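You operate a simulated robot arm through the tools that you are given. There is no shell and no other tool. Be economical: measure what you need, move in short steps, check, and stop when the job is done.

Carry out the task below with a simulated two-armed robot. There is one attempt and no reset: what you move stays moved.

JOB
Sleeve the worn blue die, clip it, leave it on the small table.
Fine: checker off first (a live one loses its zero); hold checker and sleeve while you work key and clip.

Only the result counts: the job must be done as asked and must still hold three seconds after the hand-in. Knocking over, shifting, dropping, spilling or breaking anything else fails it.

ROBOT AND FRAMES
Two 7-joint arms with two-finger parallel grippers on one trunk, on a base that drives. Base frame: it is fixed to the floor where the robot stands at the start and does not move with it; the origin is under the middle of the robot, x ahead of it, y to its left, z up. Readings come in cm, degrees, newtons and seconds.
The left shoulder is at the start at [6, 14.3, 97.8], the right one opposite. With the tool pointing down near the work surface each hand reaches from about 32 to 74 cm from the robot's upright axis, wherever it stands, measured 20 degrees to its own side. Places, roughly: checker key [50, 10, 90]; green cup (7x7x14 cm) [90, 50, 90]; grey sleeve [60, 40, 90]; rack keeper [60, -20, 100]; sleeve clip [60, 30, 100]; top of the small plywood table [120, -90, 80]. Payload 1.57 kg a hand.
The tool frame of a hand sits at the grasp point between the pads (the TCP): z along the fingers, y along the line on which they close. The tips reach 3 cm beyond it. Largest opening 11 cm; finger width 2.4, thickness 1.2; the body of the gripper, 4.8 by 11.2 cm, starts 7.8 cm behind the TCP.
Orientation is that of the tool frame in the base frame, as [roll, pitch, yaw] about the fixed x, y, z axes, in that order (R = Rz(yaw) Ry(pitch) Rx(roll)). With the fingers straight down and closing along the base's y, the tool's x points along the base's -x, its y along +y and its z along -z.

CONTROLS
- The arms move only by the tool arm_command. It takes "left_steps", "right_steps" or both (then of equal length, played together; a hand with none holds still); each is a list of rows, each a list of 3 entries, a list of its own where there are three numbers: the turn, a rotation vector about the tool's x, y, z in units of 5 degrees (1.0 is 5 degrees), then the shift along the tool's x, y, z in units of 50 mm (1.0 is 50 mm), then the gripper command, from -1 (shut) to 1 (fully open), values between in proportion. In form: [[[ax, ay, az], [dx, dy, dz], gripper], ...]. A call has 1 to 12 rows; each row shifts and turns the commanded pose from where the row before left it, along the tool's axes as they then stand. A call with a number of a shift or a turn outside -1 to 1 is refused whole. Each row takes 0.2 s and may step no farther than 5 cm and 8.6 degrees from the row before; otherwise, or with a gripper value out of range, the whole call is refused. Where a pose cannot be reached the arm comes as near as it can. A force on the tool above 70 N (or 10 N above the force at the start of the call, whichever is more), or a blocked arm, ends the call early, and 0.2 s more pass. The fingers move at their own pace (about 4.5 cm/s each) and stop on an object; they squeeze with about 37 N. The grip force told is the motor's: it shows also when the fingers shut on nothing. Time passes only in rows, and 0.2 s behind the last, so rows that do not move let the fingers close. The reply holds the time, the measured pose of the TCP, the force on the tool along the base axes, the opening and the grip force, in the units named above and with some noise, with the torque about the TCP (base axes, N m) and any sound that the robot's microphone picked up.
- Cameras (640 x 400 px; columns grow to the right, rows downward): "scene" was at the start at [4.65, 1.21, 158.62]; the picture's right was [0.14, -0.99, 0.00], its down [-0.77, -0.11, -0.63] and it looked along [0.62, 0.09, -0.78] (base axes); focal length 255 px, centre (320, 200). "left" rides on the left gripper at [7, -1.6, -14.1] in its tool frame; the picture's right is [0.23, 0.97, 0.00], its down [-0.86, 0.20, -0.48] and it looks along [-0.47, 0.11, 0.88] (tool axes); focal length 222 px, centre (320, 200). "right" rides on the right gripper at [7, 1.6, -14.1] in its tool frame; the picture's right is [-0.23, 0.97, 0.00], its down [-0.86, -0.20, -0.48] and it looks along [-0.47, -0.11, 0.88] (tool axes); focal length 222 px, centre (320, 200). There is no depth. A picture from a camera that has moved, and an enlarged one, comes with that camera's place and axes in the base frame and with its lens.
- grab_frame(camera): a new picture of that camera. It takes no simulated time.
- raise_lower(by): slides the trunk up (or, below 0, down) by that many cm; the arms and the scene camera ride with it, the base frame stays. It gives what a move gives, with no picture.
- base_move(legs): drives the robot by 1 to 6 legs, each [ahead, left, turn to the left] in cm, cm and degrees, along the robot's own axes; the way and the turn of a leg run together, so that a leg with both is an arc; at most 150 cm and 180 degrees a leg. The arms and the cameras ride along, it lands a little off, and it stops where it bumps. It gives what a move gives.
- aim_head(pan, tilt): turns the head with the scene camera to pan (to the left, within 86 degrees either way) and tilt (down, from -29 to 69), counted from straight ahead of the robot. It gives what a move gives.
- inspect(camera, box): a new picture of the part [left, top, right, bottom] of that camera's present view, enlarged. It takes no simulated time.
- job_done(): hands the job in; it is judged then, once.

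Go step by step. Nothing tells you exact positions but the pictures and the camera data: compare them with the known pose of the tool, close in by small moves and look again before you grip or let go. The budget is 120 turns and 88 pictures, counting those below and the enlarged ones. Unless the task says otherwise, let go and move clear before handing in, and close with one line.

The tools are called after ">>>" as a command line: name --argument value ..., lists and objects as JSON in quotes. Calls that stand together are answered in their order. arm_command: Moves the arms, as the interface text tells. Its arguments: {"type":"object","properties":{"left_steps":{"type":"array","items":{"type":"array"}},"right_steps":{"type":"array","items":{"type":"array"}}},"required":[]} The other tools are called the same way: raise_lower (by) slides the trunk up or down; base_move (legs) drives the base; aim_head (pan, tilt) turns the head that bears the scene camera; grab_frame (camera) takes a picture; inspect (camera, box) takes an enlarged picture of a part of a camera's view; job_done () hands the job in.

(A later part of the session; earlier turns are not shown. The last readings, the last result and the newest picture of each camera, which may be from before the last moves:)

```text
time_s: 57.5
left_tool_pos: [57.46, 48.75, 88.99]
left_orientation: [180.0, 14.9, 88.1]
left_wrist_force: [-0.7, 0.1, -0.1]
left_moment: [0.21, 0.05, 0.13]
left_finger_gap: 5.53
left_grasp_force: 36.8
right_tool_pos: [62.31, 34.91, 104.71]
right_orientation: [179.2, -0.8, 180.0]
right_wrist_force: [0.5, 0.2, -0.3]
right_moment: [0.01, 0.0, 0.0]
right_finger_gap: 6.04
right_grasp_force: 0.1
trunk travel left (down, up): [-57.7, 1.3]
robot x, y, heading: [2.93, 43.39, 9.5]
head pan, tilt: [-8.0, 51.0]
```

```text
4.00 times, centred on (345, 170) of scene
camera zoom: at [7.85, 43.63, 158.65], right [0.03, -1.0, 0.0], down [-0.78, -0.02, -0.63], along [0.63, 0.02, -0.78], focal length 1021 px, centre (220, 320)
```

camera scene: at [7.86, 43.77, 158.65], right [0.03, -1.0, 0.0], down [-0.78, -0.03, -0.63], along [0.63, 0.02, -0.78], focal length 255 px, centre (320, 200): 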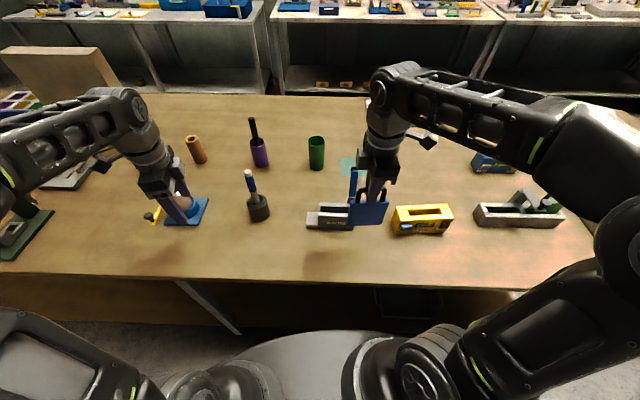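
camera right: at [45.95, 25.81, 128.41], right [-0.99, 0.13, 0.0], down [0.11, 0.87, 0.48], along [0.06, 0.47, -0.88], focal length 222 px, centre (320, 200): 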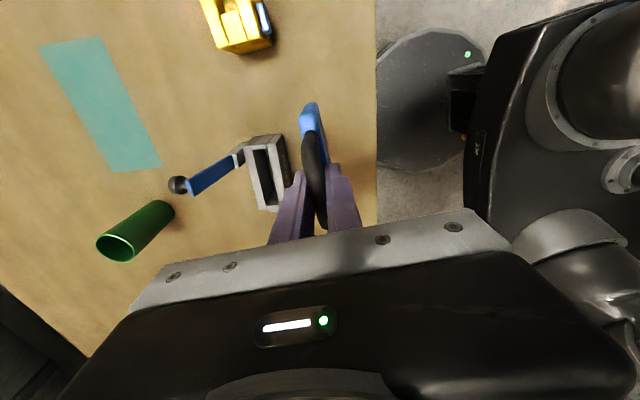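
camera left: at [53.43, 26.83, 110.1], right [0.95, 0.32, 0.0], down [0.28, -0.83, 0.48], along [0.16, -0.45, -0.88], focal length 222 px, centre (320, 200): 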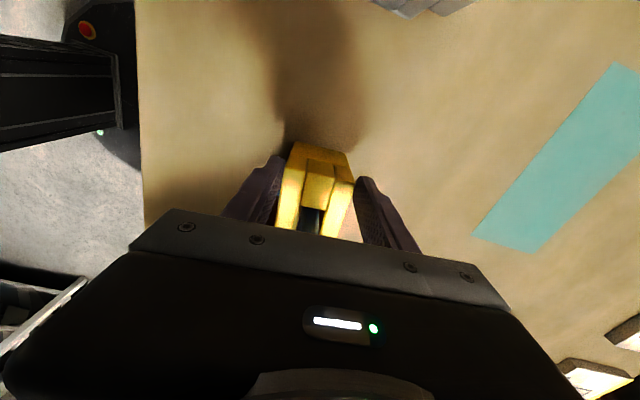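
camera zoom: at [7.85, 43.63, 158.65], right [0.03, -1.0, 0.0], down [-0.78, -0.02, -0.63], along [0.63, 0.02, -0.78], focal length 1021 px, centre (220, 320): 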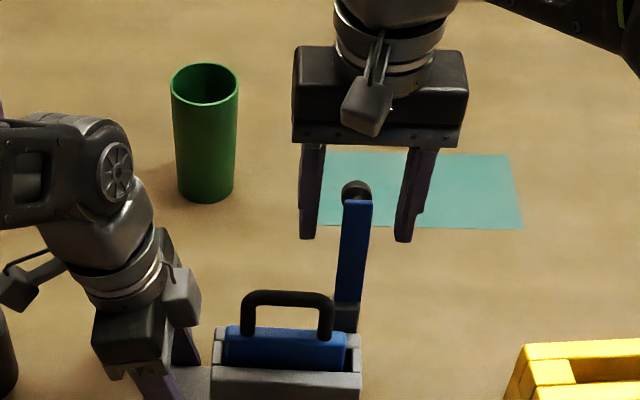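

The bar tip is between the pads, knob just behind at (64, 34.9). I shift slightly to (61.8, 104.2), close on the bar and start a small forward swing.

>>> arm_command --right_steps '[[[0, 0, 0], [0.1, 0, 0.1], -0.2], [[0, 0, 0], [0, 0, 0], -0.4], [[0, 0, 0], [0, 0, 0], -0.7], [[0, 0, 0], [0, 0, 0], -1], [[0, 0, 0], [0, 0, 0], -1]]'

>>> arm_command --right_steps '[[[0, 0, 0], [0.15, 0, -0.01], -1], [[0, 0, 0], [0.15, 0, -0.01], -1], [[0, 0, 0], [0.15, 0, 0], -1], [[0, 0, 0], [0, 0, 0], -1]]'

>>> inspect --camera "scene" --box '[295, 120, 395, 220]'

```text
time_s: 58.7
left_tool_pos: [57.48, 48.64, 88.98]
left_orientation: [179.9, 15.0, 87.9]
left_wrist_force: [0.6, 0.5, 0.7]
left_moment: [0.51, -0.12, 0.02]
left_finger_gap: 5.55
left_grasp_force: 37.3
right_tool_pos: [61.85, 34.94, 104.21]
right_orientation: [179.3, -0.7, -180.0]
right_wrist_force: [0.7, 0.6, 0.2]
right_moment: [-0.86, -0.03, 0.04]
right_finger_gap: 2.1
right_grasp_force: 34.1
trunk travel left (down, up): [-57.7, 1.3]
robot x, y, heading: [2.95, 43.61, 9.9]
head pan, tilt: [-8.0, 51.0]
```

```text
time_s: 59.7
left_tool_pos: [57.3, 48.53, 88.96]
left_orientation: [-179.9, 14.7, 88.0]
left_wrist_force: [-13.9, 2.5, 1.9]
left_moment: [-0.13, -0.2, -1.56]
left_finger_gap: 5.59
left_grasp_force: 37.3
right_tool_pos: [59.66, 34.85, 104.41]
right_orientation: [179.3, -0.5, 180.0]
right_wrist_force: [15.2, -8.9, 12.2]
right_moment: [-1.16, -1.13, -0.07]
right_finger_gap: 2.13
right_grasp_force: 34.6
trunk travel left (down, up): [-57.7, 1.3]
robot x, y, heading: [2.75, 43.83, 9.9]
head pan, tilt: [-8.0, 51.0]
```

```text
4.00 times, centred on (345, 170) of scene
camera zoom: at [7.72, 43.56, 158.67], right [0.03, -1.0, 0.0], down [-0.78, -0.02, -0.63], along [0.63, 0.02, -0.78], focal length 1021 px, centre (220, 320)
```

zoom: 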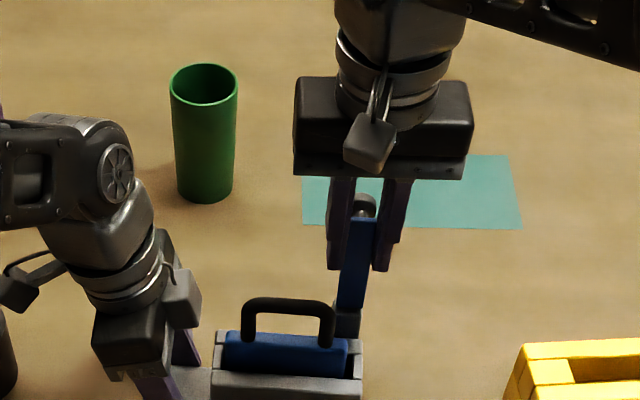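

The lever follows with moderate resistance. I continue the swing in small steps.

>>> arm_command --right_steps '[[[0, 0, 0], [0.12, 0, -0.01], -1], [[0, 0, 0], [0.12, 0, 0], -1], [[0, 0, 0], [0.12, 0, 0.02], -1], [[0, 0, 0], [0.12, 0, 0.04], -1], [[0, 0, 0], [0, 0, 0], -1]]'

>>> inspect --camera "scene" --box '[295, 120, 395, 220]'

>>> inspect --camera "right" --box '[200, 60, 440, 240]'

```text
time_s: 60.9
left_tool_pos: [57.45, 48.75, 88.9]
left_orientation: [179.9, 14.9, 88.1]
left_wrist_force: [-13.1, 1.6, 0.2]
left_moment: [0.14, -0.13, -1.28]
left_finger_gap: 5.69
left_grasp_force: 37.4
right_tool_pos: [57.0, 35.03, 104.1]
right_orientation: [179.1, -0.7, -179.9]
right_wrist_force: [9.1, -2.5, 3.7]
right_moment: [-0.76, -0.77, -0.2]
right_finger_gap: 2.15
right_grasp_force: 34.6
trunk travel left (down, up): [-57.7, 1.3]
robot x, y, heading: [3.13, 43.72, 9.8]
head pan, tilt: [-8.0, 51.0]
```

```text
4.00 times, centred on (345, 170) of scene
camera zoom: at [7.75, 43.61, 158.65], right [0.03, -1.0, 0.0], down [-0.78, -0.02, -0.63], along [0.63, 0.02, -0.78], focal length 1021 px, centre (220, 320)
```

zoom: 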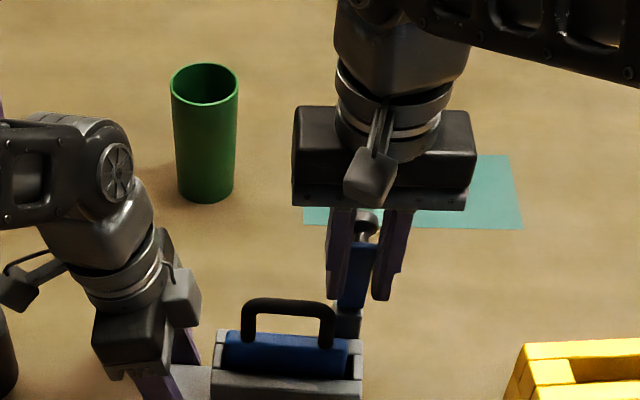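

```text
2.22 times, centred on (320, 150) of right
camera zoom: at [50.34, 36.35, 118.39], right [0.23, 0.97, 0.01], down [0.86, -0.2, 0.46], along [0.45, -0.1, -0.89], focal length 494 px, centre (320, 311)
```

zoom: 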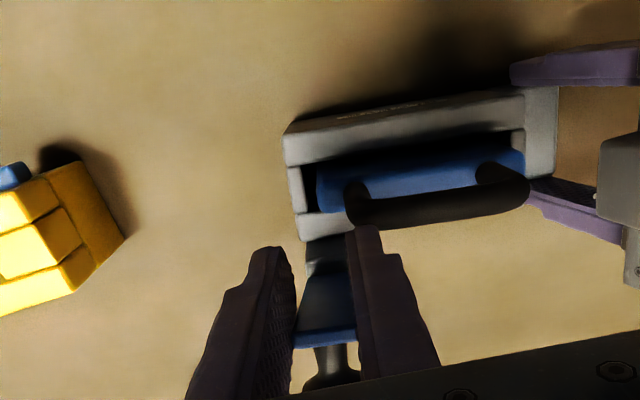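

The bar is past upright, resistance falling. I continue along the arc, forward and down.

>>> arm_command --right_steps '[[[0, 0, 0], [0.16, 0, 0.06], -1], [[0, 0, 0], [0.16, 0, 0.1], -1], [[0, 0, 0], [0.16, 0, 0.14], -1], [[0, 0, 0], [0.15, 0, 0.18], -1], [[0, 0, 0], [0, 0, 0], -1]]'

>>> inspect --camera "scene" --box '[295, 120, 395, 220]'

>>> inspect --camera "right" --box '[200, 60, 440, 240]'

```text
time_s: 61.8
left_tool_pos: [57.28, 48.79, 88.94]
left_orientation: [180.0, 14.9, 88.0]
left_wrist_force: [-5.5, 2.9, 10.4]
left_moment: [-0.23, 0.22, -0.78]
left_finger_gap: 5.63
left_grasp_force: 37.3
right_tool_pos: [54.88, 35.09, 103.43]
right_orientation: [178.6, 0.9, 179.8]
right_wrist_force: [-1.1, -2.1, 14.9]
right_moment: [-0.03, 0.81, -0.09]
right_finger_gap: 2.11
right_grasp_force: 34.8
trunk travel left (down, up): [-57.7, 1.3]
robot x, y, heading: [2.99, 43.54, 9.6]
head pan, tilt: [-8.0, 51.0]
stopped in row 4 (right hand): the force on the tool passed its limit (the readings are from after the stop); the commanded pose is now the measured one
```

```text
4.00 times, centred on (345, 170) of scene
camera zoom: at [7.58, 43.65, 158.67], right [0.03, -1.0, 0.0], down [-0.78, -0.02, -0.63], along [0.63, 0.02, -0.78], focal length 1021 px, centre (220, 320)
```

zoom: 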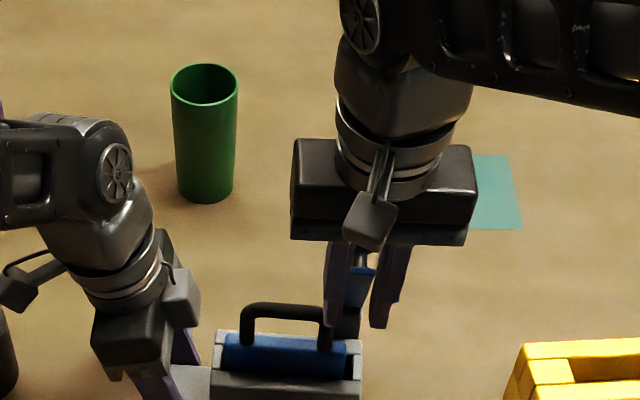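

```text
2.22 times, centred on (320, 150) of right
camera zoom: at [47.85, 36.4, 117.43], right [0.23, 0.97, 0.03], down [0.85, -0.21, 0.49], along [0.48, -0.09, -0.87], focal length 494 px, centre (320, 311)
```

zoom: 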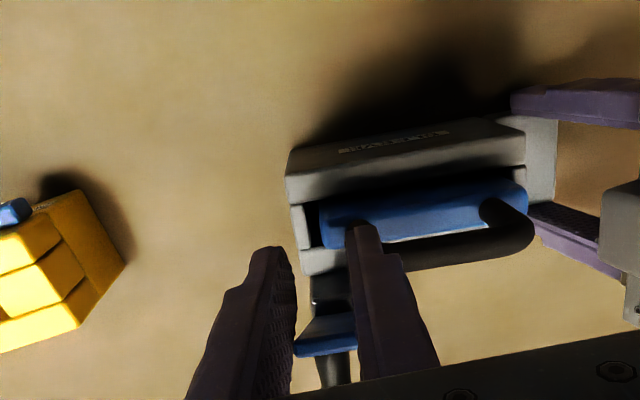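

The stop was probably the +y fingertip landing on the die's handle. I rise a little, move forward past the handle, then check.

>>> arm_command --right_steps '[[[0, 0, 0], [0, 0, -0.12], -1], [[0, 0, 0], [0.14, 0, 0], -1], [[0, 0, 0], [0.14, 0, 0.03], -1], [[0, 0, 0], [0, 0, 0], -1]]'

>>> inspect --camera "scene" --box '[295, 140, 375, 220]'

>>> inspect --camera "left" --box '[200, 150, 440, 330]'

```text
time_s: 62.8
left_tool_pos: [57.28, 48.69, 88.99]
left_orientation: [179.9, 14.9, 88.0]
left_wrist_force: [-14.6, 1.0, 26.9]
left_moment: [-0.3, -0.12, -1.56]
left_finger_gap: 5.85
left_grasp_force: 36.7
right_tool_pos: [53.59, 35.18, 103.64]
right_orientation: [178.6, 1.0, 179.8]
right_wrist_force: [12.4, -0.8, -0.1]
right_moment: [-0.28, -0.75, -0.17]
right_finger_gap: 2.12
right_grasp_force: 33.7
trunk travel left (down, up): [-57.7, 1.3]
robot x, y, heading: [3.11, 43.82, 10.0]
head pan, tilt: [-8.0, 51.0]
```

```text
5.00 times, centred on (335, 180) of scene
camera zoom: at [7.61, 43.6, 158.68], right [0.03, -1.0, 0.0], down [-0.78, -0.02, -0.63], along [0.63, 0.02, -0.78], focal length 1277 px, centre (245, 300)
```

zoom: 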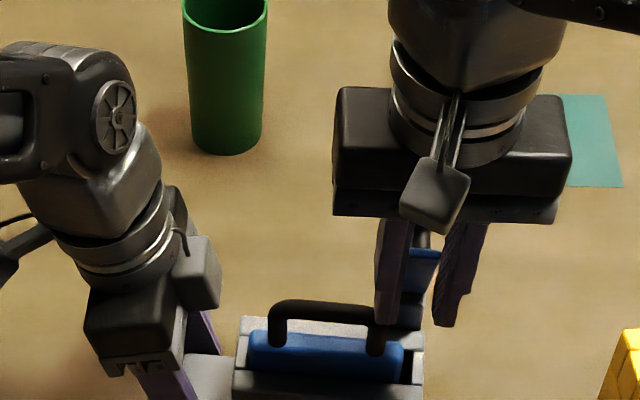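

```text
2.22 times, centred on (320, 240) of left
camera zoom: at [56.03, 59.05, 100.92], right [0.98, 0.19, -0.06], down [0.17, -0.71, 0.68], along [0.09, -0.68, -0.73], focal length 494 px, centre (320, 111)
```

zoom: 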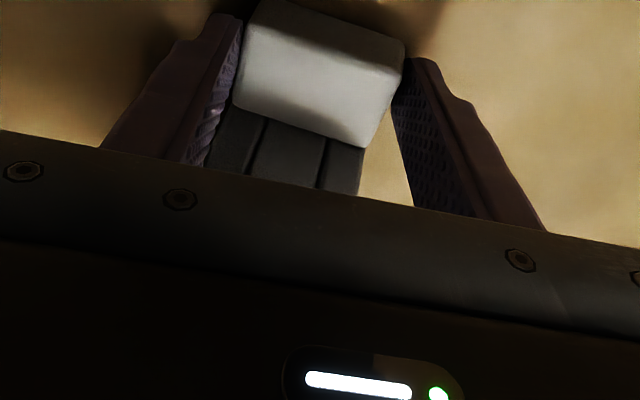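

The tip is now about 30–35° forward and the fingers are in front of the handle. From here the motion is mostly downward.

>>> arm_command --right_steps '[[[0, 0, 0], [0.04, 0, 0.12], -1], [[0, 0, 0], [0.04, 0, 0.13], -1], [[0, 0, 0], [0.1, 0, 0.17], -1], [[0, 0, 0], [0.1, 0, 0.18], -1], [[0, 0, 0], [0, 0, 0], -1]]'

>>> inspect --camera "scene" --box '[295, 140, 375, 220]'

>>> inspect --camera "right" --box '[200, 60, 440, 240]'

```text
time_s: 63.5
left_tool_pos: [57.34, 48.72, 88.8]
left_orientation: [179.9, 14.8, 88.1]
left_wrist_force: [-7.1, 3.7, 12.6]
left_moment: [-0.1, -0.08, -0.83]
left_finger_gap: 5.78
left_grasp_force: 37.1
right_tool_pos: [53.67, 35.24, 103.29]
right_orientation: [178.1, 2.2, 179.6]
right_wrist_force: [0.5, -6.6, 17.8]
right_moment: [0.06, 0.64, -0.07]
right_finger_gap: 2.1
right_grasp_force: 34.8
trunk travel left (down, up): [-57.7, 1.3]
robot x, y, heading: [2.95, 43.78, 9.7]
head pan, tilt: [-8.0, 51.0]
stopped in row 3 (right hand): the force on the tool passed its limit (the readings are from after the stop); the commanded pose is now the measured one
```

```text
5.00 times, centred on (335, 180) of scene
camera zoom: at [7.52, 43.56, 158.64], right [0.03, -1.0, 0.0], down [-0.78, -0.02, -0.63], along [0.63, 0.02, -0.78], focal length 1277 px, centre (245, 300)
```

zoom: 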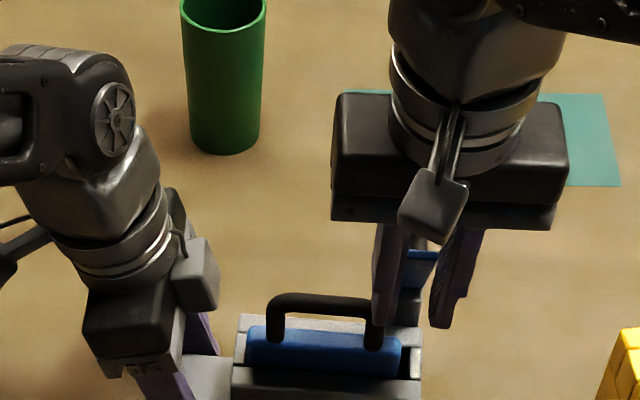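

```text
2.22 times, centred on (320, 150) of right
camera zoom: at [46.24, 36.35, 117.25], right [0.23, 0.97, 0.04], down [0.84, -0.22, 0.5], along [0.5, -0.08, -0.86], focal length 494 px, centre (320, 311)
```

zoom: 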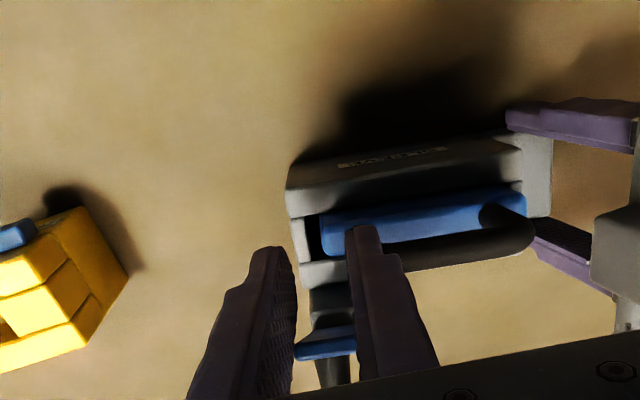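

Something else blocks the downward motion, and the handle appears to have moved forward. I look more closely before doing more.

>>> inspect --camera "scene" --box '[300, 180, 370, 240]'

>>> inspect --camera "right" --box '[290, 100, 430, 230]'

```text
6.67 times, centred on (335, 210) of scene
camera zoom: at [7.52, 43.56, 158.64], right [0.03, -1.0, 0.0], down [-0.78, -0.02, -0.63], along [0.63, 0.02, -0.78], focal length 1702 px, centre (220, 133)
```

zoom: 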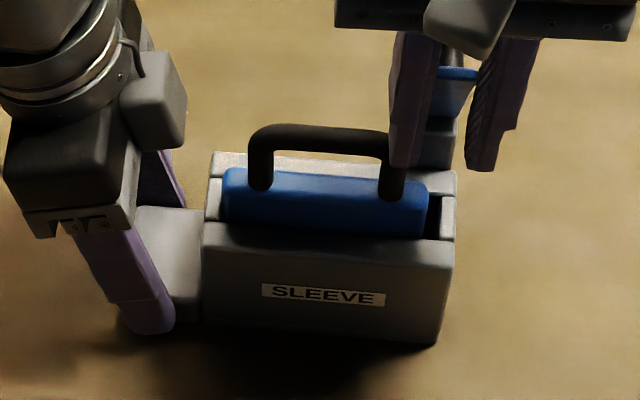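

```text
3.08 times, centred on (360, 165) of right
camera zoom: at [46.24, 36.35, 117.25], right [0.23, 0.97, 0.04], down [0.84, -0.22, 0.5], along [0.5, -0.08, -0.86], focal length 684 px, centre (197, 308)
```

zoom: 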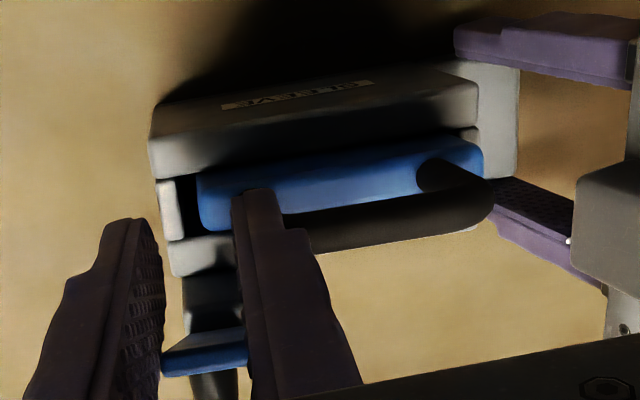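

The die leans forward: the +y fingertip is still on its handle. I release the bar, rise clear and look; then I'll push the bar with shut fingers that stay clear of the handle.

>>> arm_command --right_steps '[[[0, 0, 0], [0, 0, -0.1], -1], [[0, 0, 0], [0, 0, 0], -0.5], [[0, 0, 0], [0, 0, 0], -0.36], [[0, 0, 0], [0, 0, -0.5], -0.36], [[0, 0, 0], [0, 0, -0.7], -0.36], [[0, 0, 0], [0, 0, -0.7], -0.36], [[0, 0, 0], [0, 0, 0], -0.36]]'

>>> inspect --camera "scene" --box '[295, 160, 375, 230]'

>>> inspect --camera "right" --box '[230, 60, 450, 220]'

```text
time_s: 65.1
left_tool_pos: [57.6, 48.8, 88.47]
left_orientation: [-179.9, 14.7, 88.4]
left_wrist_force: [0.1, -0.4, -7.1]
left_moment: [0.63, 0.01, -0.02]
left_finger_gap: 5.55
left_grasp_force: 37.0
right_tool_pos: [53.49, 34.94, 112.96]
right_orientation: [178.2, 1.8, 179.7]
right_wrist_force: [0.2, 0.1, 0.2]
right_moment: [0.01, 0.0, 0.01]
right_finger_gap: 3.53
right_grasp_force: 0.2
trunk travel left (down, up): [-57.7, 1.3]
robot x, y, heading: [2.94, 43.68, 9.5]
head pan, tilt: [-8.0, 51.0]
```

```text
5.71 times, centred on (335, 195) of scene
camera zoom: at [7.95, 43.58, 158.64], right [0.03, -1.0, 0.0], down [-0.78, -0.02, -0.63], along [0.63, 0.02, -0.78], focal length 1459 px, centre (234, 229)
```

zoom: 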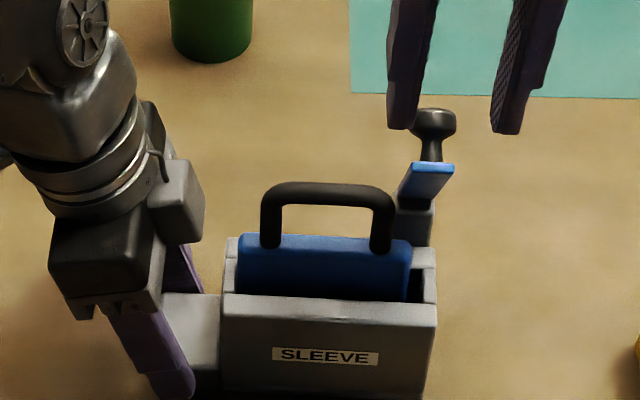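

```text
2.50 times, centred on (340, 140) of right
camera zoom: at [46.24, 36.1, 127.03], right [0.23, 0.97, 0.04], down [0.84, -0.22, 0.5], along [0.49, -0.08, -0.87], focal length 555 px, centre (270, 350)
```

zoom: 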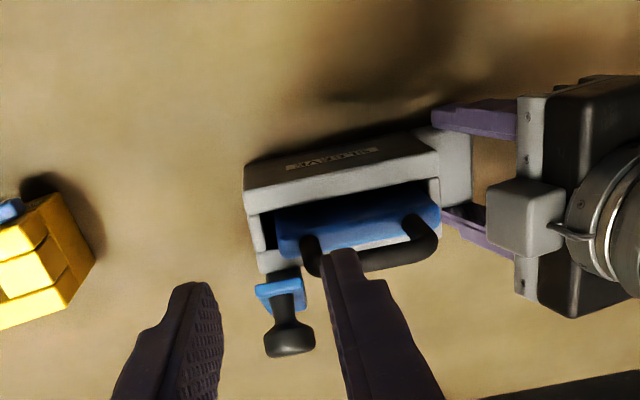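

Much better: sleeve and die are upright again and the bar stays folded forward about 28°, knob at (58.6, 35, 105). With shut fingers I go behind the knob, staying clear of the handle (y>36.5).

>>> arm_command --right_steps '[[[0, 0, 0], [0, -0.08, 0.5], -1], [[0, 0, 0], [-0.8, 0, 0], -1], [[0, 0, 0], [-0.8, 0, 0], -1], [[0, 0, 0], [0, 0, 0], -1], [[0, 0, 0], [0, 0, 0.5], -1], [[0, 0, 0], [0, 0, 0.5], -1], [[0, 0, 0], [0, 0, 0], -1]]'

>>> inspect --camera "scene" --box '[295, 140, 375, 220]'

>>> inspect --camera "right" --box '[230, 80, 450, 240]'

```text
time_s: 66.7
left_tool_pos: [57.53, 48.84, 88.41]
left_orientation: [-179.9, 14.8, 88.3]
left_wrist_force: [0.2, 0.0, -7.0]
left_moment: [0.62, 0.0, 0.02]
left_finger_gap: 5.53
left_grasp_force: 37.4
right_tool_pos: [61.63, 34.7, 105.5]
right_orientation: [178.2, 1.8, 179.8]
right_wrist_force: [0.2, 1.0, 0.5]
right_moment: [0.01, -0.05, -0.01]
right_finger_gap: 0.0
right_grasp_force: 21.1
trunk travel left (down, up): [-57.7, 1.3]
robot x, y, heading: [3.54, 43.44, 9.6]
head pan, tilt: [-8.0, 51.0]
```

```text
5.00 times, centred on (335, 180) of scene
camera zoom: at [7.94, 43.58, 158.65], right [0.03, -1.0, 0.0], down [-0.78, -0.02, -0.63], along [0.63, 0.02, -0.78], focal length 1277 px, centre (245, 300)
```

zoom: 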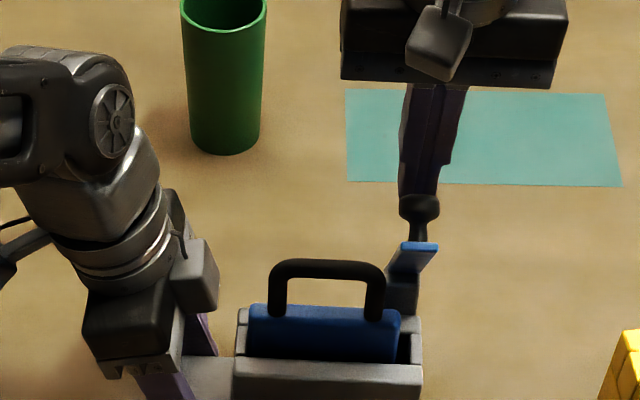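

```text
2.50 times, centred on (340, 160) of right
camera zoom: at [54.37, 35.92, 119.66], right [0.23, 0.97, 0.04], down [0.84, -0.22, 0.5], along [0.49, -0.08, -0.87], focal length 555 px, centre (270, 300)
```

zoom: 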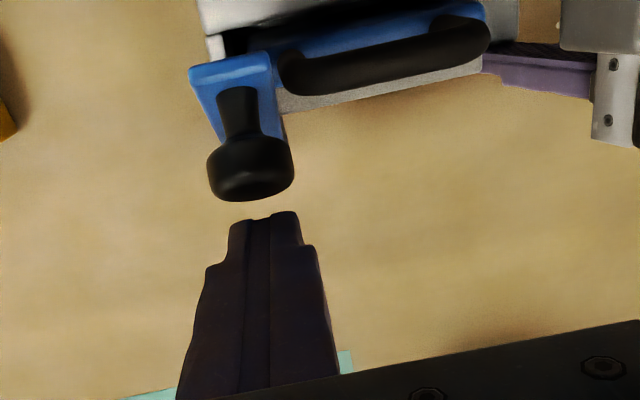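

The fingers are right behind the knob. I push forward in small steps.

>>> arm_command --right_steps '[[[0, 0, 0], [0.12, -0.02, 0.06], -1], [[0, 0, 0], [0.12, 0, 0], -1], [[0, 0, 0], [0.12, 0, 0], -1], [[0, 0, 0], [0.12, 0, 0], -1], [[0, 0, 0], [0.12, 0, 0], -1], [[0, 0, 0], [0.1, 0, 0], -1], [[0, 0, 0], [0, 0, 0], -1]]'

>>> inspect --camera "right" --box '[230, 60, 450, 220]'

```text
time_s: 68.3
left_tool_pos: [57.6, 48.77, 88.51]
left_orientation: [179.9, 14.8, 88.4]
left_wrist_force: [-0.5, -0.1, -6.1]
left_moment: [0.64, -0.02, 0.02]
left_finger_gap: 5.56
left_grasp_force: 36.7
right_tool_pos: [58.2, 34.76, 105.2]
right_orientation: [178.2, 1.7, 179.7]
right_wrist_force: [-0.1, 0.0, -0.6]
right_moment: [0.01, 0.02, 0.02]
right_finger_gap: 0.0
right_grasp_force: 20.7
trunk travel left (down, up): [-57.7, 1.3]
robot x, y, heading: [3.15, 43.28, 9.4]
head pan, tilt: [-8.0, 51.0]
```

```text
2.50 times, centred on (340, 140) of right
camera zoom: at [50.87, 35.84, 119.32], right [0.23, 0.97, 0.04], down [0.84, -0.22, 0.5], along [0.49, -0.08, -0.87], focal length 555 px, centre (270, 350)
```

zoom: 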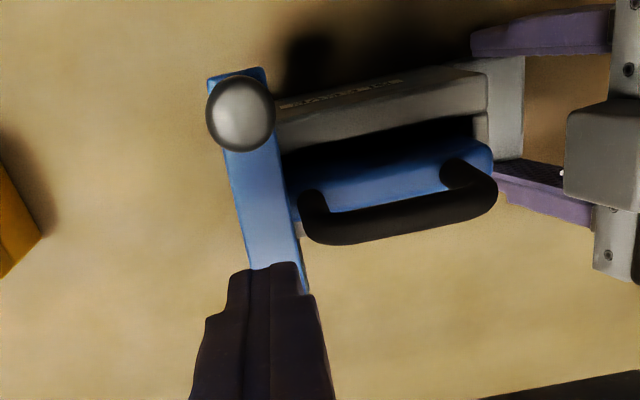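

The clip fell forward across the slot with the knob on top at the front. No click was heard, so I go above the knob and press it down.

>>> arm_command --right_steps '[[[0, 0, 0], [0, 0, -0.5], -1], [[0, 0, 0], [0.55, 0.02, 0], -1], [[0, 0, 0], [0.5, 0, 0], -1], [[0, 0, 0], [0, 0, 0.3], -1], [[0, 0, 0], [0, 0, 0], -1]]'

>>> inspect --camera "scene" --box '[295, 160, 375, 230]'

>>> inspect --camera "right" --box '[230, 60, 450, 240]'

```text
time_s: 69.5
left_tool_pos: [57.59, 48.72, 88.54]
left_orientation: [179.9, 14.8, 88.3]
left_wrist_force: [-0.3, -0.8, -6.5]
left_moment: [0.64, -0.01, 0.02]
left_finger_gap: 5.54
left_grasp_force: 37.1
right_tool_pos: [52.98, 34.9, 106.15]
right_orientation: [178.2, 1.7, 179.7]
right_wrist_force: [-0.4, -0.3, -0.5]
right_moment: [0.04, 0.0, 0.02]
right_finger_gap: 0.0
right_grasp_force: 21.4
trunk travel left (down, up): [-57.7, 1.3]
robot x, y, heading: [3.19, 43.82, 9.8]
head pan, tilt: [-8.0, 51.0]
```

```text
5.71 times, centred on (335, 195) of scene
camera zoom: at [7.9, 43.57, 158.65], right [0.03, -1.0, 0.0], down [-0.78, -0.02, -0.63], along [0.63, 0.02, -0.78], focal length 1459 px, centre (234, 229)
```

zoom: 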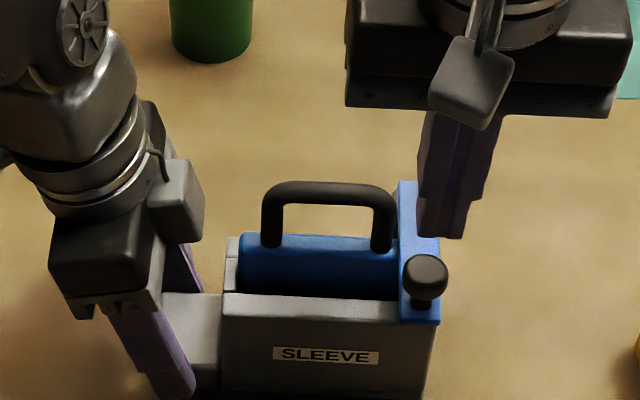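

```text
2.22 times, centred on (340, 150) of right
camera zoom: at [45.56, 35.99, 120.22], right [0.23, 0.97, 0.04], down [0.84, -0.22, 0.5], along [0.49, -0.08, -0.87], focal length 494 px, centre (276, 311)
```

zoom: 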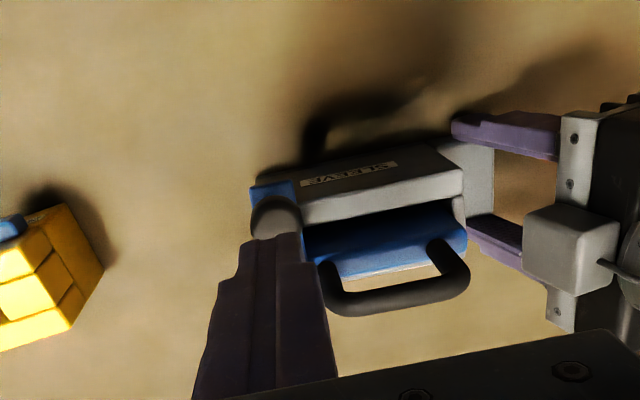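

The clip lies almost flat, knob at (52.5, 35.3, 100). I press down gently on the knob to seat it.

>>> arm_command --right_steps '[[[0, 0, 0], [0.08, 0.05, 0.2], -1], [[0, 0, 0], [0, 0, 0.1], -1], [[0, 0, 0], [0, 0, 0.08], -1], [[0, 0, 0], [0, 0, 0.08], -1], [[0, 0, 0], [0, 0, 0.08], -1], [[0, 0, 0], [0, 0, 0], -1]]'

```text
time_s: 70.9
left_tool_pos: [57.62, 48.73, 88.59]
left_orientation: [-179.9, 14.8, 88.4]
left_wrist_force: [-0.7, 0.0, -5.2]
left_moment: [0.44, 0.04, -0.04]
left_finger_gap: 5.54
left_grasp_force: 36.8
right_tool_pos: [52.62, 35.03, 103.37]
right_orientation: [178.2, 1.8, 179.6]
right_wrist_force: [-0.2, 0.3, -0.4]
right_moment: [-0.02, -0.02, -0.04]
right_finger_gap: 0.0
right_grasp_force: 21.5
trunk travel left (down, up): [-57.7, 1.3]
robot x, y, heading: [2.91, 43.55, 9.8]
head pan, tilt: [-8.0, 51.0]
```

>>> arm_command --right_steps '[[[0, 0, 0], [0, 0, 0.08], -1], [[0, 0, 0], [0, 0, 0.08], -1], [[0, 0, 0], [0, 0, 0.06], -1], [[0, 0, 0], [0, 0, 0], -1]]'

>>> inspect --camera "scene" --box '[295, 160, 375, 230]'

```text
time_s: 71.9
left_tool_pos: [57.49, 48.82, 88.6]
left_orientation: [179.9, 14.7, 88.3]
left_wrist_force: [2.1, -0.6, -10.8]
left_moment: [0.69, 0.13, 0.42]
left_finger_gap: 5.54
left_grasp_force: 37.1
right_tool_pos: [52.66, 35.14, 102.37]
right_orientation: [178.1, 1.9, 179.7]
right_wrist_force: [-3.5, -2.3, 15.0]
right_moment: [-0.05, 0.04, 0.06]
right_finger_gap: 0.01
right_grasp_force: 21.4
trunk travel left (down, up): [-57.7, 1.3]
robot x, y, heading: [2.95, 43.62, 9.8]
head pan, tilt: [-8.0, 51.0]
```

```text
5.71 times, centred on (335, 195) of scene
camera zoom: at [7.84, 43.57, 158.66], right [0.03, -1.0, 0.0], down [-0.78, -0.02, -0.63], along [0.63, 0.02, -0.78], focal length 1459 px, centre (234, 229)
```

zoom: 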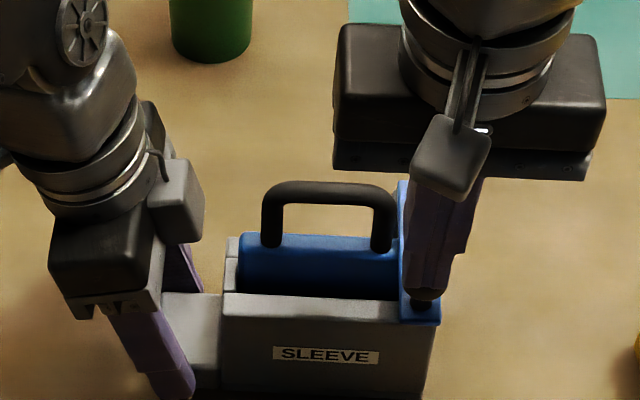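

Contact at 15 N with the bar flat. One slightly firmer press to be sure it latches.

>>> arm_command --right_steps '[[[0, 0, 0], [0, 0, 0.06], -1], [[0, 0, 0], [0, 0, 0.06], -1], [[0, 0, 0], [0, 0, 0], -1]]'

```text
time_s: 72.7
left_tool_pos: [57.36, 48.9, 88.71]
left_orientation: [179.7, 14.8, 88.3]
left_wrist_force: [13.0, 2.6, -22.8]
left_moment: [0.53, -0.01, 0.77]
left_finger_gap: 5.56
left_grasp_force: 37.2
right_tool_pos: [52.41, 34.97, 102.1]
right_orientation: [178.2, 2.3, 179.7]
right_wrist_force: [-14.4, -13.6, 64.9]
right_moment: [-0.5, 0.11, 0.57]
right_finger_gap: 0.03
right_grasp_force: 21.5
trunk travel left (down, up): [-57.7, 1.3]
robot x, y, heading: [3.06, 43.55, 9.7]
head pan, tilt: [-8.0, 51.0]
```

The clip is at its stop, firmly closed. Now I raise the right hand, level it and turn it to grip the sleeve body across x from above.

>>> arm_command --right_steps '[[[0, 0, 0], [0, 0, -0.5], -1], [[0.36, 0.38, 0], [0, 0, -0.9], -0.5], [[0, 0, 0], [0.7, 0, -0.4], 0], [[0, 0, -1], [0, 0, 0], 0.4], [[0, 0, -1], [0, 0, 0], 0.4], [[0, 0, -1], [0, 0, 0], 0.4], [[0, 0, -1], [0, 0, 0], 0.4], [[0, 0, -1], [0, 0, 0], 0.4], [[0, 0, -1], [0, 0, 0], 0.4], [[0, 0, -1], [0, 0, 0], 0.4], [[0, 0, -1], [0, 0, 0], 0.4], [[0, 0, -1], [0, 0, 0], 0.4]]'

>>> arm_command --right_steps '[[[0, 0, -1], [0, 0, 0], 0.45], [[0, 0, -1], [0, 0, 0], 0.45], [[0, 0, -1], [0, 0, 0], 0.45], [[0, 0, -1], [0, 0, 0], 0.45], [[0, 0, -1], [0, 0, 0], 0.45], [[0, 0, -1], [0, 0, 0], 0.45], [[0, 0, -1], [0, 0, 0], 0.45], [[0, 0, -1], [0, 0, 0], 0.45], [[0, 0, -0.6], [0, 0, 0], 0.45], [[0, 0, 0], [0, 0, 0], 0.45]]'

```text
time_s: 75.3
left_tool_pos: [57.61, 48.72, 88.6]
left_orientation: [180.0, 14.8, 88.3]
left_wrist_force: [-1.8, -2.6, 2.3]
left_moment: [-0.86, 0.32, -0.12]
left_finger_gap: 5.54
left_grasp_force: 37.1
right_tool_pos: [48.9, 34.97, 110.64]
right_orientation: [180.0, 0.0, -135.1]
right_wrist_force: [-0.5, -0.9, -0.4]
right_moment: [-0.01, -0.02, -0.01]
right_finger_gap: 7.7
right_grasp_force: 0.0
trunk travel left (down, up): [-57.7, 1.3]
robot x, y, heading: [2.91, 43.86, 9.9]
head pan, tilt: [-8.0, 51.0]
```

```text
time_s: 77.5
left_tool_pos: [57.44, 48.77, 88.67]
left_orientation: [-180.0, 14.8, 88.3]
left_wrist_force: [-0.6, -1.3, -0.6]
left_moment: [-0.38, 0.15, -0.01]
left_finger_gap: 5.58
left_grasp_force: 36.6
right_tool_pos: [49.0, 34.91, 110.81]
right_orientation: [179.8, 0.0, -92.1]
right_wrist_force: [0.5, 0.3, 0.5]
right_moment: [-0.01, 0.01, -0.01]
right_finger_gap: 7.98
right_grasp_force: 0.1
trunk travel left (down, up): [-57.7, 1.3]
robot x, y, heading: [3.11, 43.69, 9.8]
head pan, tilt: [-8.0, 51.0]
```

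Now over the sleeve body centre.

>>> arm_command --right_steps '[[[0, 0, 0], [-0.5, -0.4, 0], 0.45], [[0, 0, 0], [-0.52, -0.6, 0], 0.45], [[0, 0, 0], [0, -0.61, 0], 0.45], [[0, 0, 0], [0, 0, 0.4], 0.45], [[0, 0, 0], [0, 0, 0], 0.45]]'

>>> inspect --camera "right" --box '[210, 60, 430, 240]'

>>> inspect --camera "scene" --box '[285, 140, 385, 230]'

```text
time_s: 78.7
left_tool_pos: [57.63, 48.72, 88.55]
left_orientation: [179.9, 14.9, 88.3]
left_wrist_force: [-0.7, 0.2, -2.1]
left_moment: [-0.17, 0.12, -0.05]
left_finger_gap: 5.55
left_grasp_force: 37.3
right_tool_pos: [57.09, 39.81, 108.67]
right_orientation: [179.9, -0.1, -92.2]
right_wrist_force: [0.4, -0.4, 0.3]
right_moment: [0.0, -0.02, -0.01]
right_finger_gap: 7.97
right_grasp_force: 0.0
trunk travel left (down, up): [-57.7, 1.3]
robot x, y, heading: [2.95, 43.32, 10.0]
head pan, tilt: [-8.0, 51.0]
```

```text
2.22 times, centred on (320, 150) of right
camera zoom: at [55.4, 32.79, 122.91], right [-0.96, 0.26, 0.0], down [0.23, 0.85, 0.48], along [0.12, 0.46, -0.88], focal length 494 px, centre (320, 311)
```

zoom: 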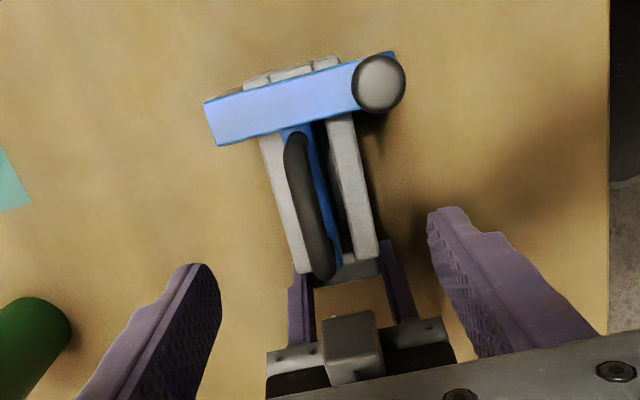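

```text
4.44 times, centred on (335, 185) of scene
camera zoom: at [7.88, 43.59, 158.65], right [0.03, -1.0, 0.0], down [-0.78, -0.02, -0.63], along [0.63, 0.02, -0.78], focal length 1135 px, centre (253, 267)
```

zoom: 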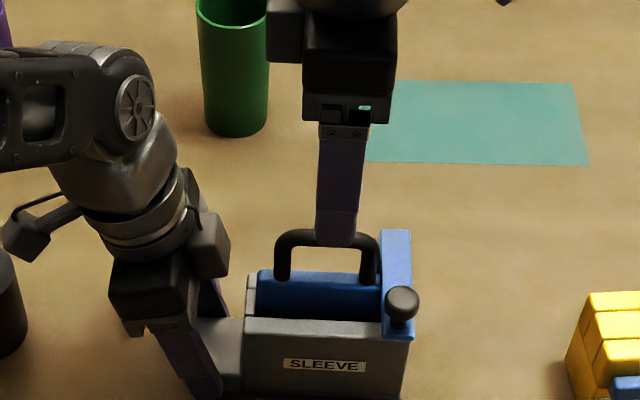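

The clip lies flat over the slot. I descend to z≈93.6 with the fingers on either side of the sleeve body.

>>> arm_command --right_steps '[[[0, 0, 0], [0, -0.03, 0.7], 0.45], [[0, 0, 0], [0, 0, 0.7], 0.45], [[0, 0, 0], [0, 0, 0.7], 0.45], [[0, 0, 0], [0, 0, 0.5], 0.45], [[0, 0, 0], [0, 0, 0.4], 0.45], [[0, 0, 0], [0, 0, 0], 0.45]]'

>>> inspect --camera "scene" --box '[285, 140, 385, 230]'

```text
time_s: 80.1
left_tool_pos: [57.57, 48.8, 88.67]
left_orientation: [180.0, 14.7, 88.4]
left_wrist_force: [-0.2, 0.9, -2.5]
left_moment: [0.02, 0.08, -0.11]
left_finger_gap: 5.54
left_grasp_force: 36.9
right_tool_pos: [57.18, 39.64, 93.66]
right_orientation: [179.9, 0.0, -92.2]
right_wrist_force: [0.3, 0.5, 0.6]
right_moment: [0.0, 0.01, 0.0]
right_finger_gap: 7.98
right_grasp_force: 0.1
trunk travel left (down, up): [-57.7, 1.3]
robot x, y, heading: [3.13, 44.06, 9.6]
head pan, tilt: [-8.0, 51.0]
```

```text
4.44 times, centred on (335, 185) of scene
camera zoom: at [7.89, 43.6, 158.65], right [0.03, -1.0, 0.0], down [-0.78, -0.02, -0.63], along [0.63, 0.02, -0.78], focal length 1135 px, centre (253, 267)
```

zoom: 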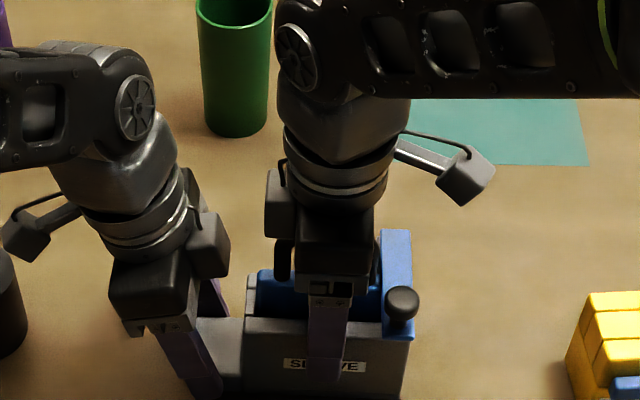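

Good. I close the right hand, then release the left and withdraw it along its own axis.

>>> arm_command --right_steps '[[[0, 0, 0], [0, 0, 0.06], 0.2], [[0, 0, 0], [0, 0, 0], 0.05], [[0, 0, 0], [0, 0, 0], -0.2], [[0, 0, 0], [0, 0, 0], -1], [[0, 0, 0], [0, 0, 0], -1]]'

>>> arm_command --left_steps '[[[0, 0, 0], [0, 0, 0], 0.2], [[0, 0, 0], [0, 0, 0], 0.45], [[0, 0, 0], [0, 0, -0.5], 0.45], [[0, 0, 0], [0, 0, -0.9], 0.45], [[0, 0, 0], [0, 0, -0.9], 0.45], [[0, 0, 0], [0, -0.8, -0.4], 0.45], [[0, 0, 0], [0, -0.8, 0], 0.45], [[0, 0, 0], [0, 0, 0], 0.45]]'

>>> arm_command --right_steps '[[[0, 0, 0], [0, 0, -0.1], -1], [[0, 0, 0], [0, 0, -0.1], -1], [[0, 0, 0], [0, 0, -0.2], -1], [[0, 0, 0], [0, 0, 0], -1]]'

>>> inspect --camera "scene" --box '[275, 130, 395, 230]'

```text
time_s: 81.3
left_tool_pos: [57.55, 48.69, 88.61]
left_orientation: [-179.8, 14.8, 88.3]
left_wrist_force: [-3.6, 2.1, 0.2]
left_moment: [-0.09, 0.01, -0.53]
left_finger_gap: 5.56
left_grasp_force: 36.8
right_tool_pos: [57.25, 39.61, 93.4]
right_orientation: [179.9, -0.1, -92.2]
right_wrist_force: [5.0, -1.4, 0.0]
right_moment: [-0.1, -0.33, 0.22]
right_finger_gap: 5.56
right_grasp_force: 37.1
trunk travel left (down, up): [-57.7, 1.3]
robot x, y, heading: [3.11, 43.76, 9.8]
head pan, tilt: [-8.0, 51.0]
```

```text
time_s: 83.1
left_tool_pos: [49.51, 52.45, 101.41]
left_orientation: [-179.9, 14.8, 88.4]
left_wrist_force: [-0.3, 0.3, -0.1]
left_moment: [-0.02, 0.02, -0.01]
left_finger_gap: 7.99
left_grasp_force: 0.0
right_tool_pos: [57.31, 39.7, 93.46]
right_orientation: [179.7, 0.0, -92.2]
right_wrist_force: [0.3, -1.4, -2.0]
right_moment: [-0.14, 0.01, -0.01]
right_finger_gap: 5.55
right_grasp_force: 36.9
trunk travel left (down, up): [-57.7, 1.3]
robot x, y, heading: [3.03, 43.86, 9.6]
head pan, tilt: [-8.0, 51.0]
```

```text
time_s: 84.1
left_tool_pos: [49.61, 52.34, 101.46]
left_orientation: [180.0, 14.8, 88.2]
left_wrist_force: [0.0, 0.1, -0.2]
left_moment: [-0.02, 0.01, 0.01]
left_finger_gap: 7.98
left_grasp_force: 0.0
right_tool_pos: [57.22, 39.64, 95.4]
right_orientation: [179.9, 0.0, -92.2]
right_wrist_force: [0.8, -0.5, -7.4]
right_moment: [-0.01, 0.02, 0.03]
right_finger_gap: 5.54
right_grasp_force: 36.2
trunk travel left (down, up): [-57.7, 1.3]
robot x, y, heading: [2.92, 44.06, 9.5]
head pan, tilt: [-8.0, 51.0]
```

```text
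refused: no pictures are left
```

No pictures are left, so the rest must rely on earlier pictures and force feedback. From the early right-hand views the small table's near-right corner was at about (90, −118) at z≈80 (near edge x≈89, centre about (120, −90)). The sleeve (bottom 8.4 cm below TCP) is gripped and hangs at 7.4 N; I raise it and pull both hands in.

>>> arm_command --left_steps '[[[0, 0, 0], [-0.207, 0, -0.773], 0.45], [[0, 0, 0], [-0.207, 0, -0.773], 0.45], [[0, 0, 0], [0, -0.6, 0], 0.45], [[0, 0, 0], [0, -0.6, 0], 0.45], [[0, 0, 0], [0, 0, 0], 0.45], [[0, 0, 0], [0, 0, 0], 0.45], [[0, 0, 0], [0, 0, 0], 0.45]]' --right_steps '[[[0, 0, 0], [0, 0, -0.6], -1], [[0, 0, 0], [0, 0, -0.6], -1], [[0, 0, 0], [0, 0, -0.5], -1], [[0, 0, 0], [0.3, 0.6, 0], -1], [[0, 0, 0], [0.4, 0.7, 0], -1], [[0, 0, 0], [0.4, 0.7, 0], -1], [[0, 0, 0], [0, 0.7, 0], -1]]'

```text
time_s: 85.7
left_tool_pos: [43.59, 52.59, 109.45]
left_orientation: [179.9, 14.8, 88.3]
left_wrist_force: [-0.4, -0.5, -0.7]
left_moment: [0.0, 0.03, -0.01]
left_finger_gap: 7.99
left_grasp_force: 0.0
right_tool_pos: [43.46, 34.87, 104.02]
right_orientation: [179.9, -0.1, -92.3]
right_wrist_force: [-0.2, -0.4, -6.7]
right_moment: [-0.04, 0.01, -0.03]
right_finger_gap: 5.55
right_grasp_force: 37.2
trunk travel left (down, up): [-57.7, 1.3]
robot x, y, heading: [2.82, 43.8, 9.6]
head pan, tilt: [-8.0, 51.0]
```

Now drive: back off from the table, straighten, and slide right past the main table's end (y≈−58).

>>> base_move --legs '[[-12, 0, 0], [0, 0, -9.6], [0, -70, 0], [0, -70, 0]]'

```text
time_s: 94.5
left_tool_pos: [33.14, -96.9, 109.62]
left_orientation: [-180.0, 14.7, 78.7]
left_wrist_force: [0.6, -0.6, -0.4]
left_moment: [0.02, 0.01, 0.02]
left_finger_gap: 7.97
left_grasp_force: 0.1
right_tool_pos: [29.94, -114.52, 104.04]
right_orientation: [179.9, 0.0, -102.0]
right_wrist_force: [0.1, -0.9, -7.3]
right_moment: [0.03, 0.0, 0.0]
right_finger_gap: 5.54
right_grasp_force: 36.7
trunk travel left (down, up): [-57.7, 1.3]
robot x, y, heading: [-8.38, -98.51, 0.1]
head pan, tilt: [-8.0, 51.0]
```

Now ahead 56 cm toward the small table's near edge.

>>> base_move --legs '[[28, 0, 0], [28, 0, 0]]'

```text
time_s: 98.0
left_tool_pos: [88.89, -97.09, 109.42]
left_orientation: [-179.9, 14.9, 78.5]
left_wrist_force: [0.4, 0.3, 0.0]
left_moment: [-0.01, 0.06, 0.0]
left_finger_gap: 8.0
left_grasp_force: 0.3
right_tool_pos: [85.75, -114.59, 104.01]
right_orientation: [179.8, 0.1, -101.9]
right_wrist_force: [0.8, -0.1, -7.3]
right_moment: [-0.01, 0.05, 0.01]
right_finger_gap: 5.56
right_grasp_force: 37.0
trunk travel left (down, up): [-57.7, 1.3]
robot x, y, heading: [46.92, -98.89, 0.1]
head pan, tilt: [-8.0, 51.0]
```

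Still free of contact. I move the left hand aside and carry the sleeve over the table to about (105, −94).

>>> arm_command --left_steps '[[[0, 0, 0], [0.8, -0.3, -0.21], 0.45], [[0, 0, 0], [0.8, -0.3, -0.21], 0.45], [[0, 0, 0], [0.8, -0.3, -0.21], 0.45], [[0, 0, 0], [0, 0, 0], 0.45], [[0, 0, 0], [0, 0, 0], 0.45], [[0, 0, 0], [0, 0, 0], 0.45], [[0, 0, 0], [0, 0, 0], 0.45], [[0, 0, 0], [0, 0, 0], 0.45]]' --right_steps '[[[0, 0, 0], [0, 0, 0], -1], [[0, 0, 0], [-0.4, -0.8, 0.07], -1], [[0, 0, 0], [-0.75, -0.5, 0.07], -1], [[0, 0, 0], [-0.8, -0.4, 0.07], -1], [[0, 0, 0], [-0.8, -0.4, 0.07], -1], [[0, 0, 0], [-0.8, -0.4, 0.07], -1], [[0, 0, 0], [-0.8, -0.4, 0.07], -1], [[0, 0, 0], [-0.45, 0, 0], -1]]'

```text
time_s: 99.8
left_tool_pos: [86.73, -83.92, 109.45]
left_orientation: [-179.9, 14.8, 78.5]
left_wrist_force: [0.3, -0.3, -0.2]
left_moment: [-0.03, 0.0, 0.0]
left_finger_gap: 7.98
left_grasp_force: 0.1
right_tool_pos: [104.8, -94.2, 101.77]
right_orientation: [179.8, -0.1, -102.0]
right_wrist_force: [0.3, 0.5, -7.3]
right_moment: [0.0, 0.02, -0.01]
right_finger_gap: 5.57
right_grasp_force: 36.6
trunk travel left (down, up): [-57.7, 1.3]
robot x, y, heading: [46.86, -99.04, -0.0]
head pan, tilt: [-8.0, 51.0]
```

The sleeve is over the table (bottom ≈93). I lower first quickly, then in small steps feeling for the top.

>>> arm_command --right_steps '[[[0, 0, 0], [0, 0, 0.4], -1], [[0, 0, 0], [0, 0, 0.4], -1], [[0, 0, 0], [0, 0, 0.2], -1], [[0, 0, 0], [0, 0, 0.1], -1], [[0, 0, 0], [0, 0, 0.1], -1], [[0, 0, 0], [0, 0, 0], -1]]'

>>> arm_command --right_steps '[[[0, 0, 0], [0, 0, 0.1], -1], [[0, 0, 0], [0, 0, 0.1], -1], [[0, 0, 0], [0, 0, 0.1], -1], [[0, 0, 0], [0, 0, 0], -1]]'

```text
time_s: 101.2
left_tool_pos: [86.89, -83.87, 109.64]
left_orientation: [-179.9, 14.8, 78.5]
left_wrist_force: [-0.3, 0.1, -0.1]
left_moment: [-0.01, 0.01, -0.01]
left_finger_gap: 7.99
left_grasp_force: 0.0
right_tool_pos: [104.86, -94.05, 95.62]
right_orientation: [179.9, 0.0, -102.0]
right_wrist_force: [0.2, 0.2, -7.3]
right_moment: [-0.06, 0.02, 0.01]
right_finger_gap: 5.55
right_grasp_force: 37.4
trunk travel left (down, up): [-57.7, 1.3]
robot x, y, heading: [47.38, -98.99, -0.2]
head pan, tilt: [-8.0, 51.0]
```

```text
time_s: 102.2
left_tool_pos: [86.9, -83.96, 109.61]
left_orientation: [180.0, 14.8, 78.4]
left_wrist_force: [-0.3, -0.4, 0.0]
left_moment: [-0.01, -0.02, 0.03]
left_finger_gap: 7.99
left_grasp_force: 0.1
right_tool_pos: [104.89, -94.05, 94.27]
right_orientation: [179.8, -0.1, -102.0]
right_wrist_force: [0.0, -0.6, -7.6]
right_moment: [-0.01, 0.04, 0.0]
right_finger_gap: 5.55
right_grasp_force: 37.1
trunk travel left (down, up): [-57.7, 1.3]
robot x, y, heading: [47.58, -98.82, 0.1]
head pan, tilt: [-8.0, 51.0]
```

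Bottom ≈85.8, no contact yet. Continuing in small steps.

>>> arm_command --right_steps '[[[0, 0, 0], [0, 0, 0.1], -1], [[0, 0, 0], [0, 0, 0.1], -1], [[0, 0, 0], [0, 0, 0.1], -1], [[0, 0, 0], [0, 0, 0], -1]]'

>>> arm_command --right_steps '[[[0, 0, 0], [0, 0, 0.1], -1], [[0, 0, 0], [0, 0, 0.1], -1], [[0, 0, 0], [0, 0, 0], -1]]'

```text
time_s: 103.2
left_tool_pos: [86.74, -83.91, 109.55]
left_orientation: [-179.9, 14.8, 78.4]
left_wrist_force: [-0.8, 0.7, -0.6]
left_moment: [0.03, -0.01, -0.01]
left_finger_gap: 7.99
left_grasp_force: 0.0
right_tool_pos: [104.77, -94.13, 92.84]
right_orientation: [179.8, -0.1, -102.0]
right_wrist_force: [0.0, 0.3, -7.4]
right_moment: [-0.03, 0.02, 0.01]
right_finger_gap: 5.55
right_grasp_force: 37.2
trunk travel left (down, up): [-57.7, 1.3]
robot x, y, heading: [47.21, -98.9, -0.0]
head pan, tilt: [-8.0, 51.0]
```

```text
time_s: 104.0
left_tool_pos: [86.84, -83.93, 109.51]
left_orientation: [-179.9, 14.9, 78.5]
left_wrist_force: [0.3, 0.4, 0.6]
left_moment: [0.01, 0.0, 0.01]
left_finger_gap: 7.99
left_grasp_force: 0.0
right_tool_pos: [104.92, -94.08, 91.89]
right_orientation: [179.8, -0.1, -102.0]
right_wrist_force: [-1.0, -0.6, -7.7]
right_moment: [-0.01, 0.01, -0.01]
right_finger_gap: 5.57
right_grasp_force: 36.7
trunk travel left (down, up): [-57.7, 1.3]
robot x, y, heading: [47.25, -98.98, 0.1]
head pan, tilt: [-8.0, 51.0]
```

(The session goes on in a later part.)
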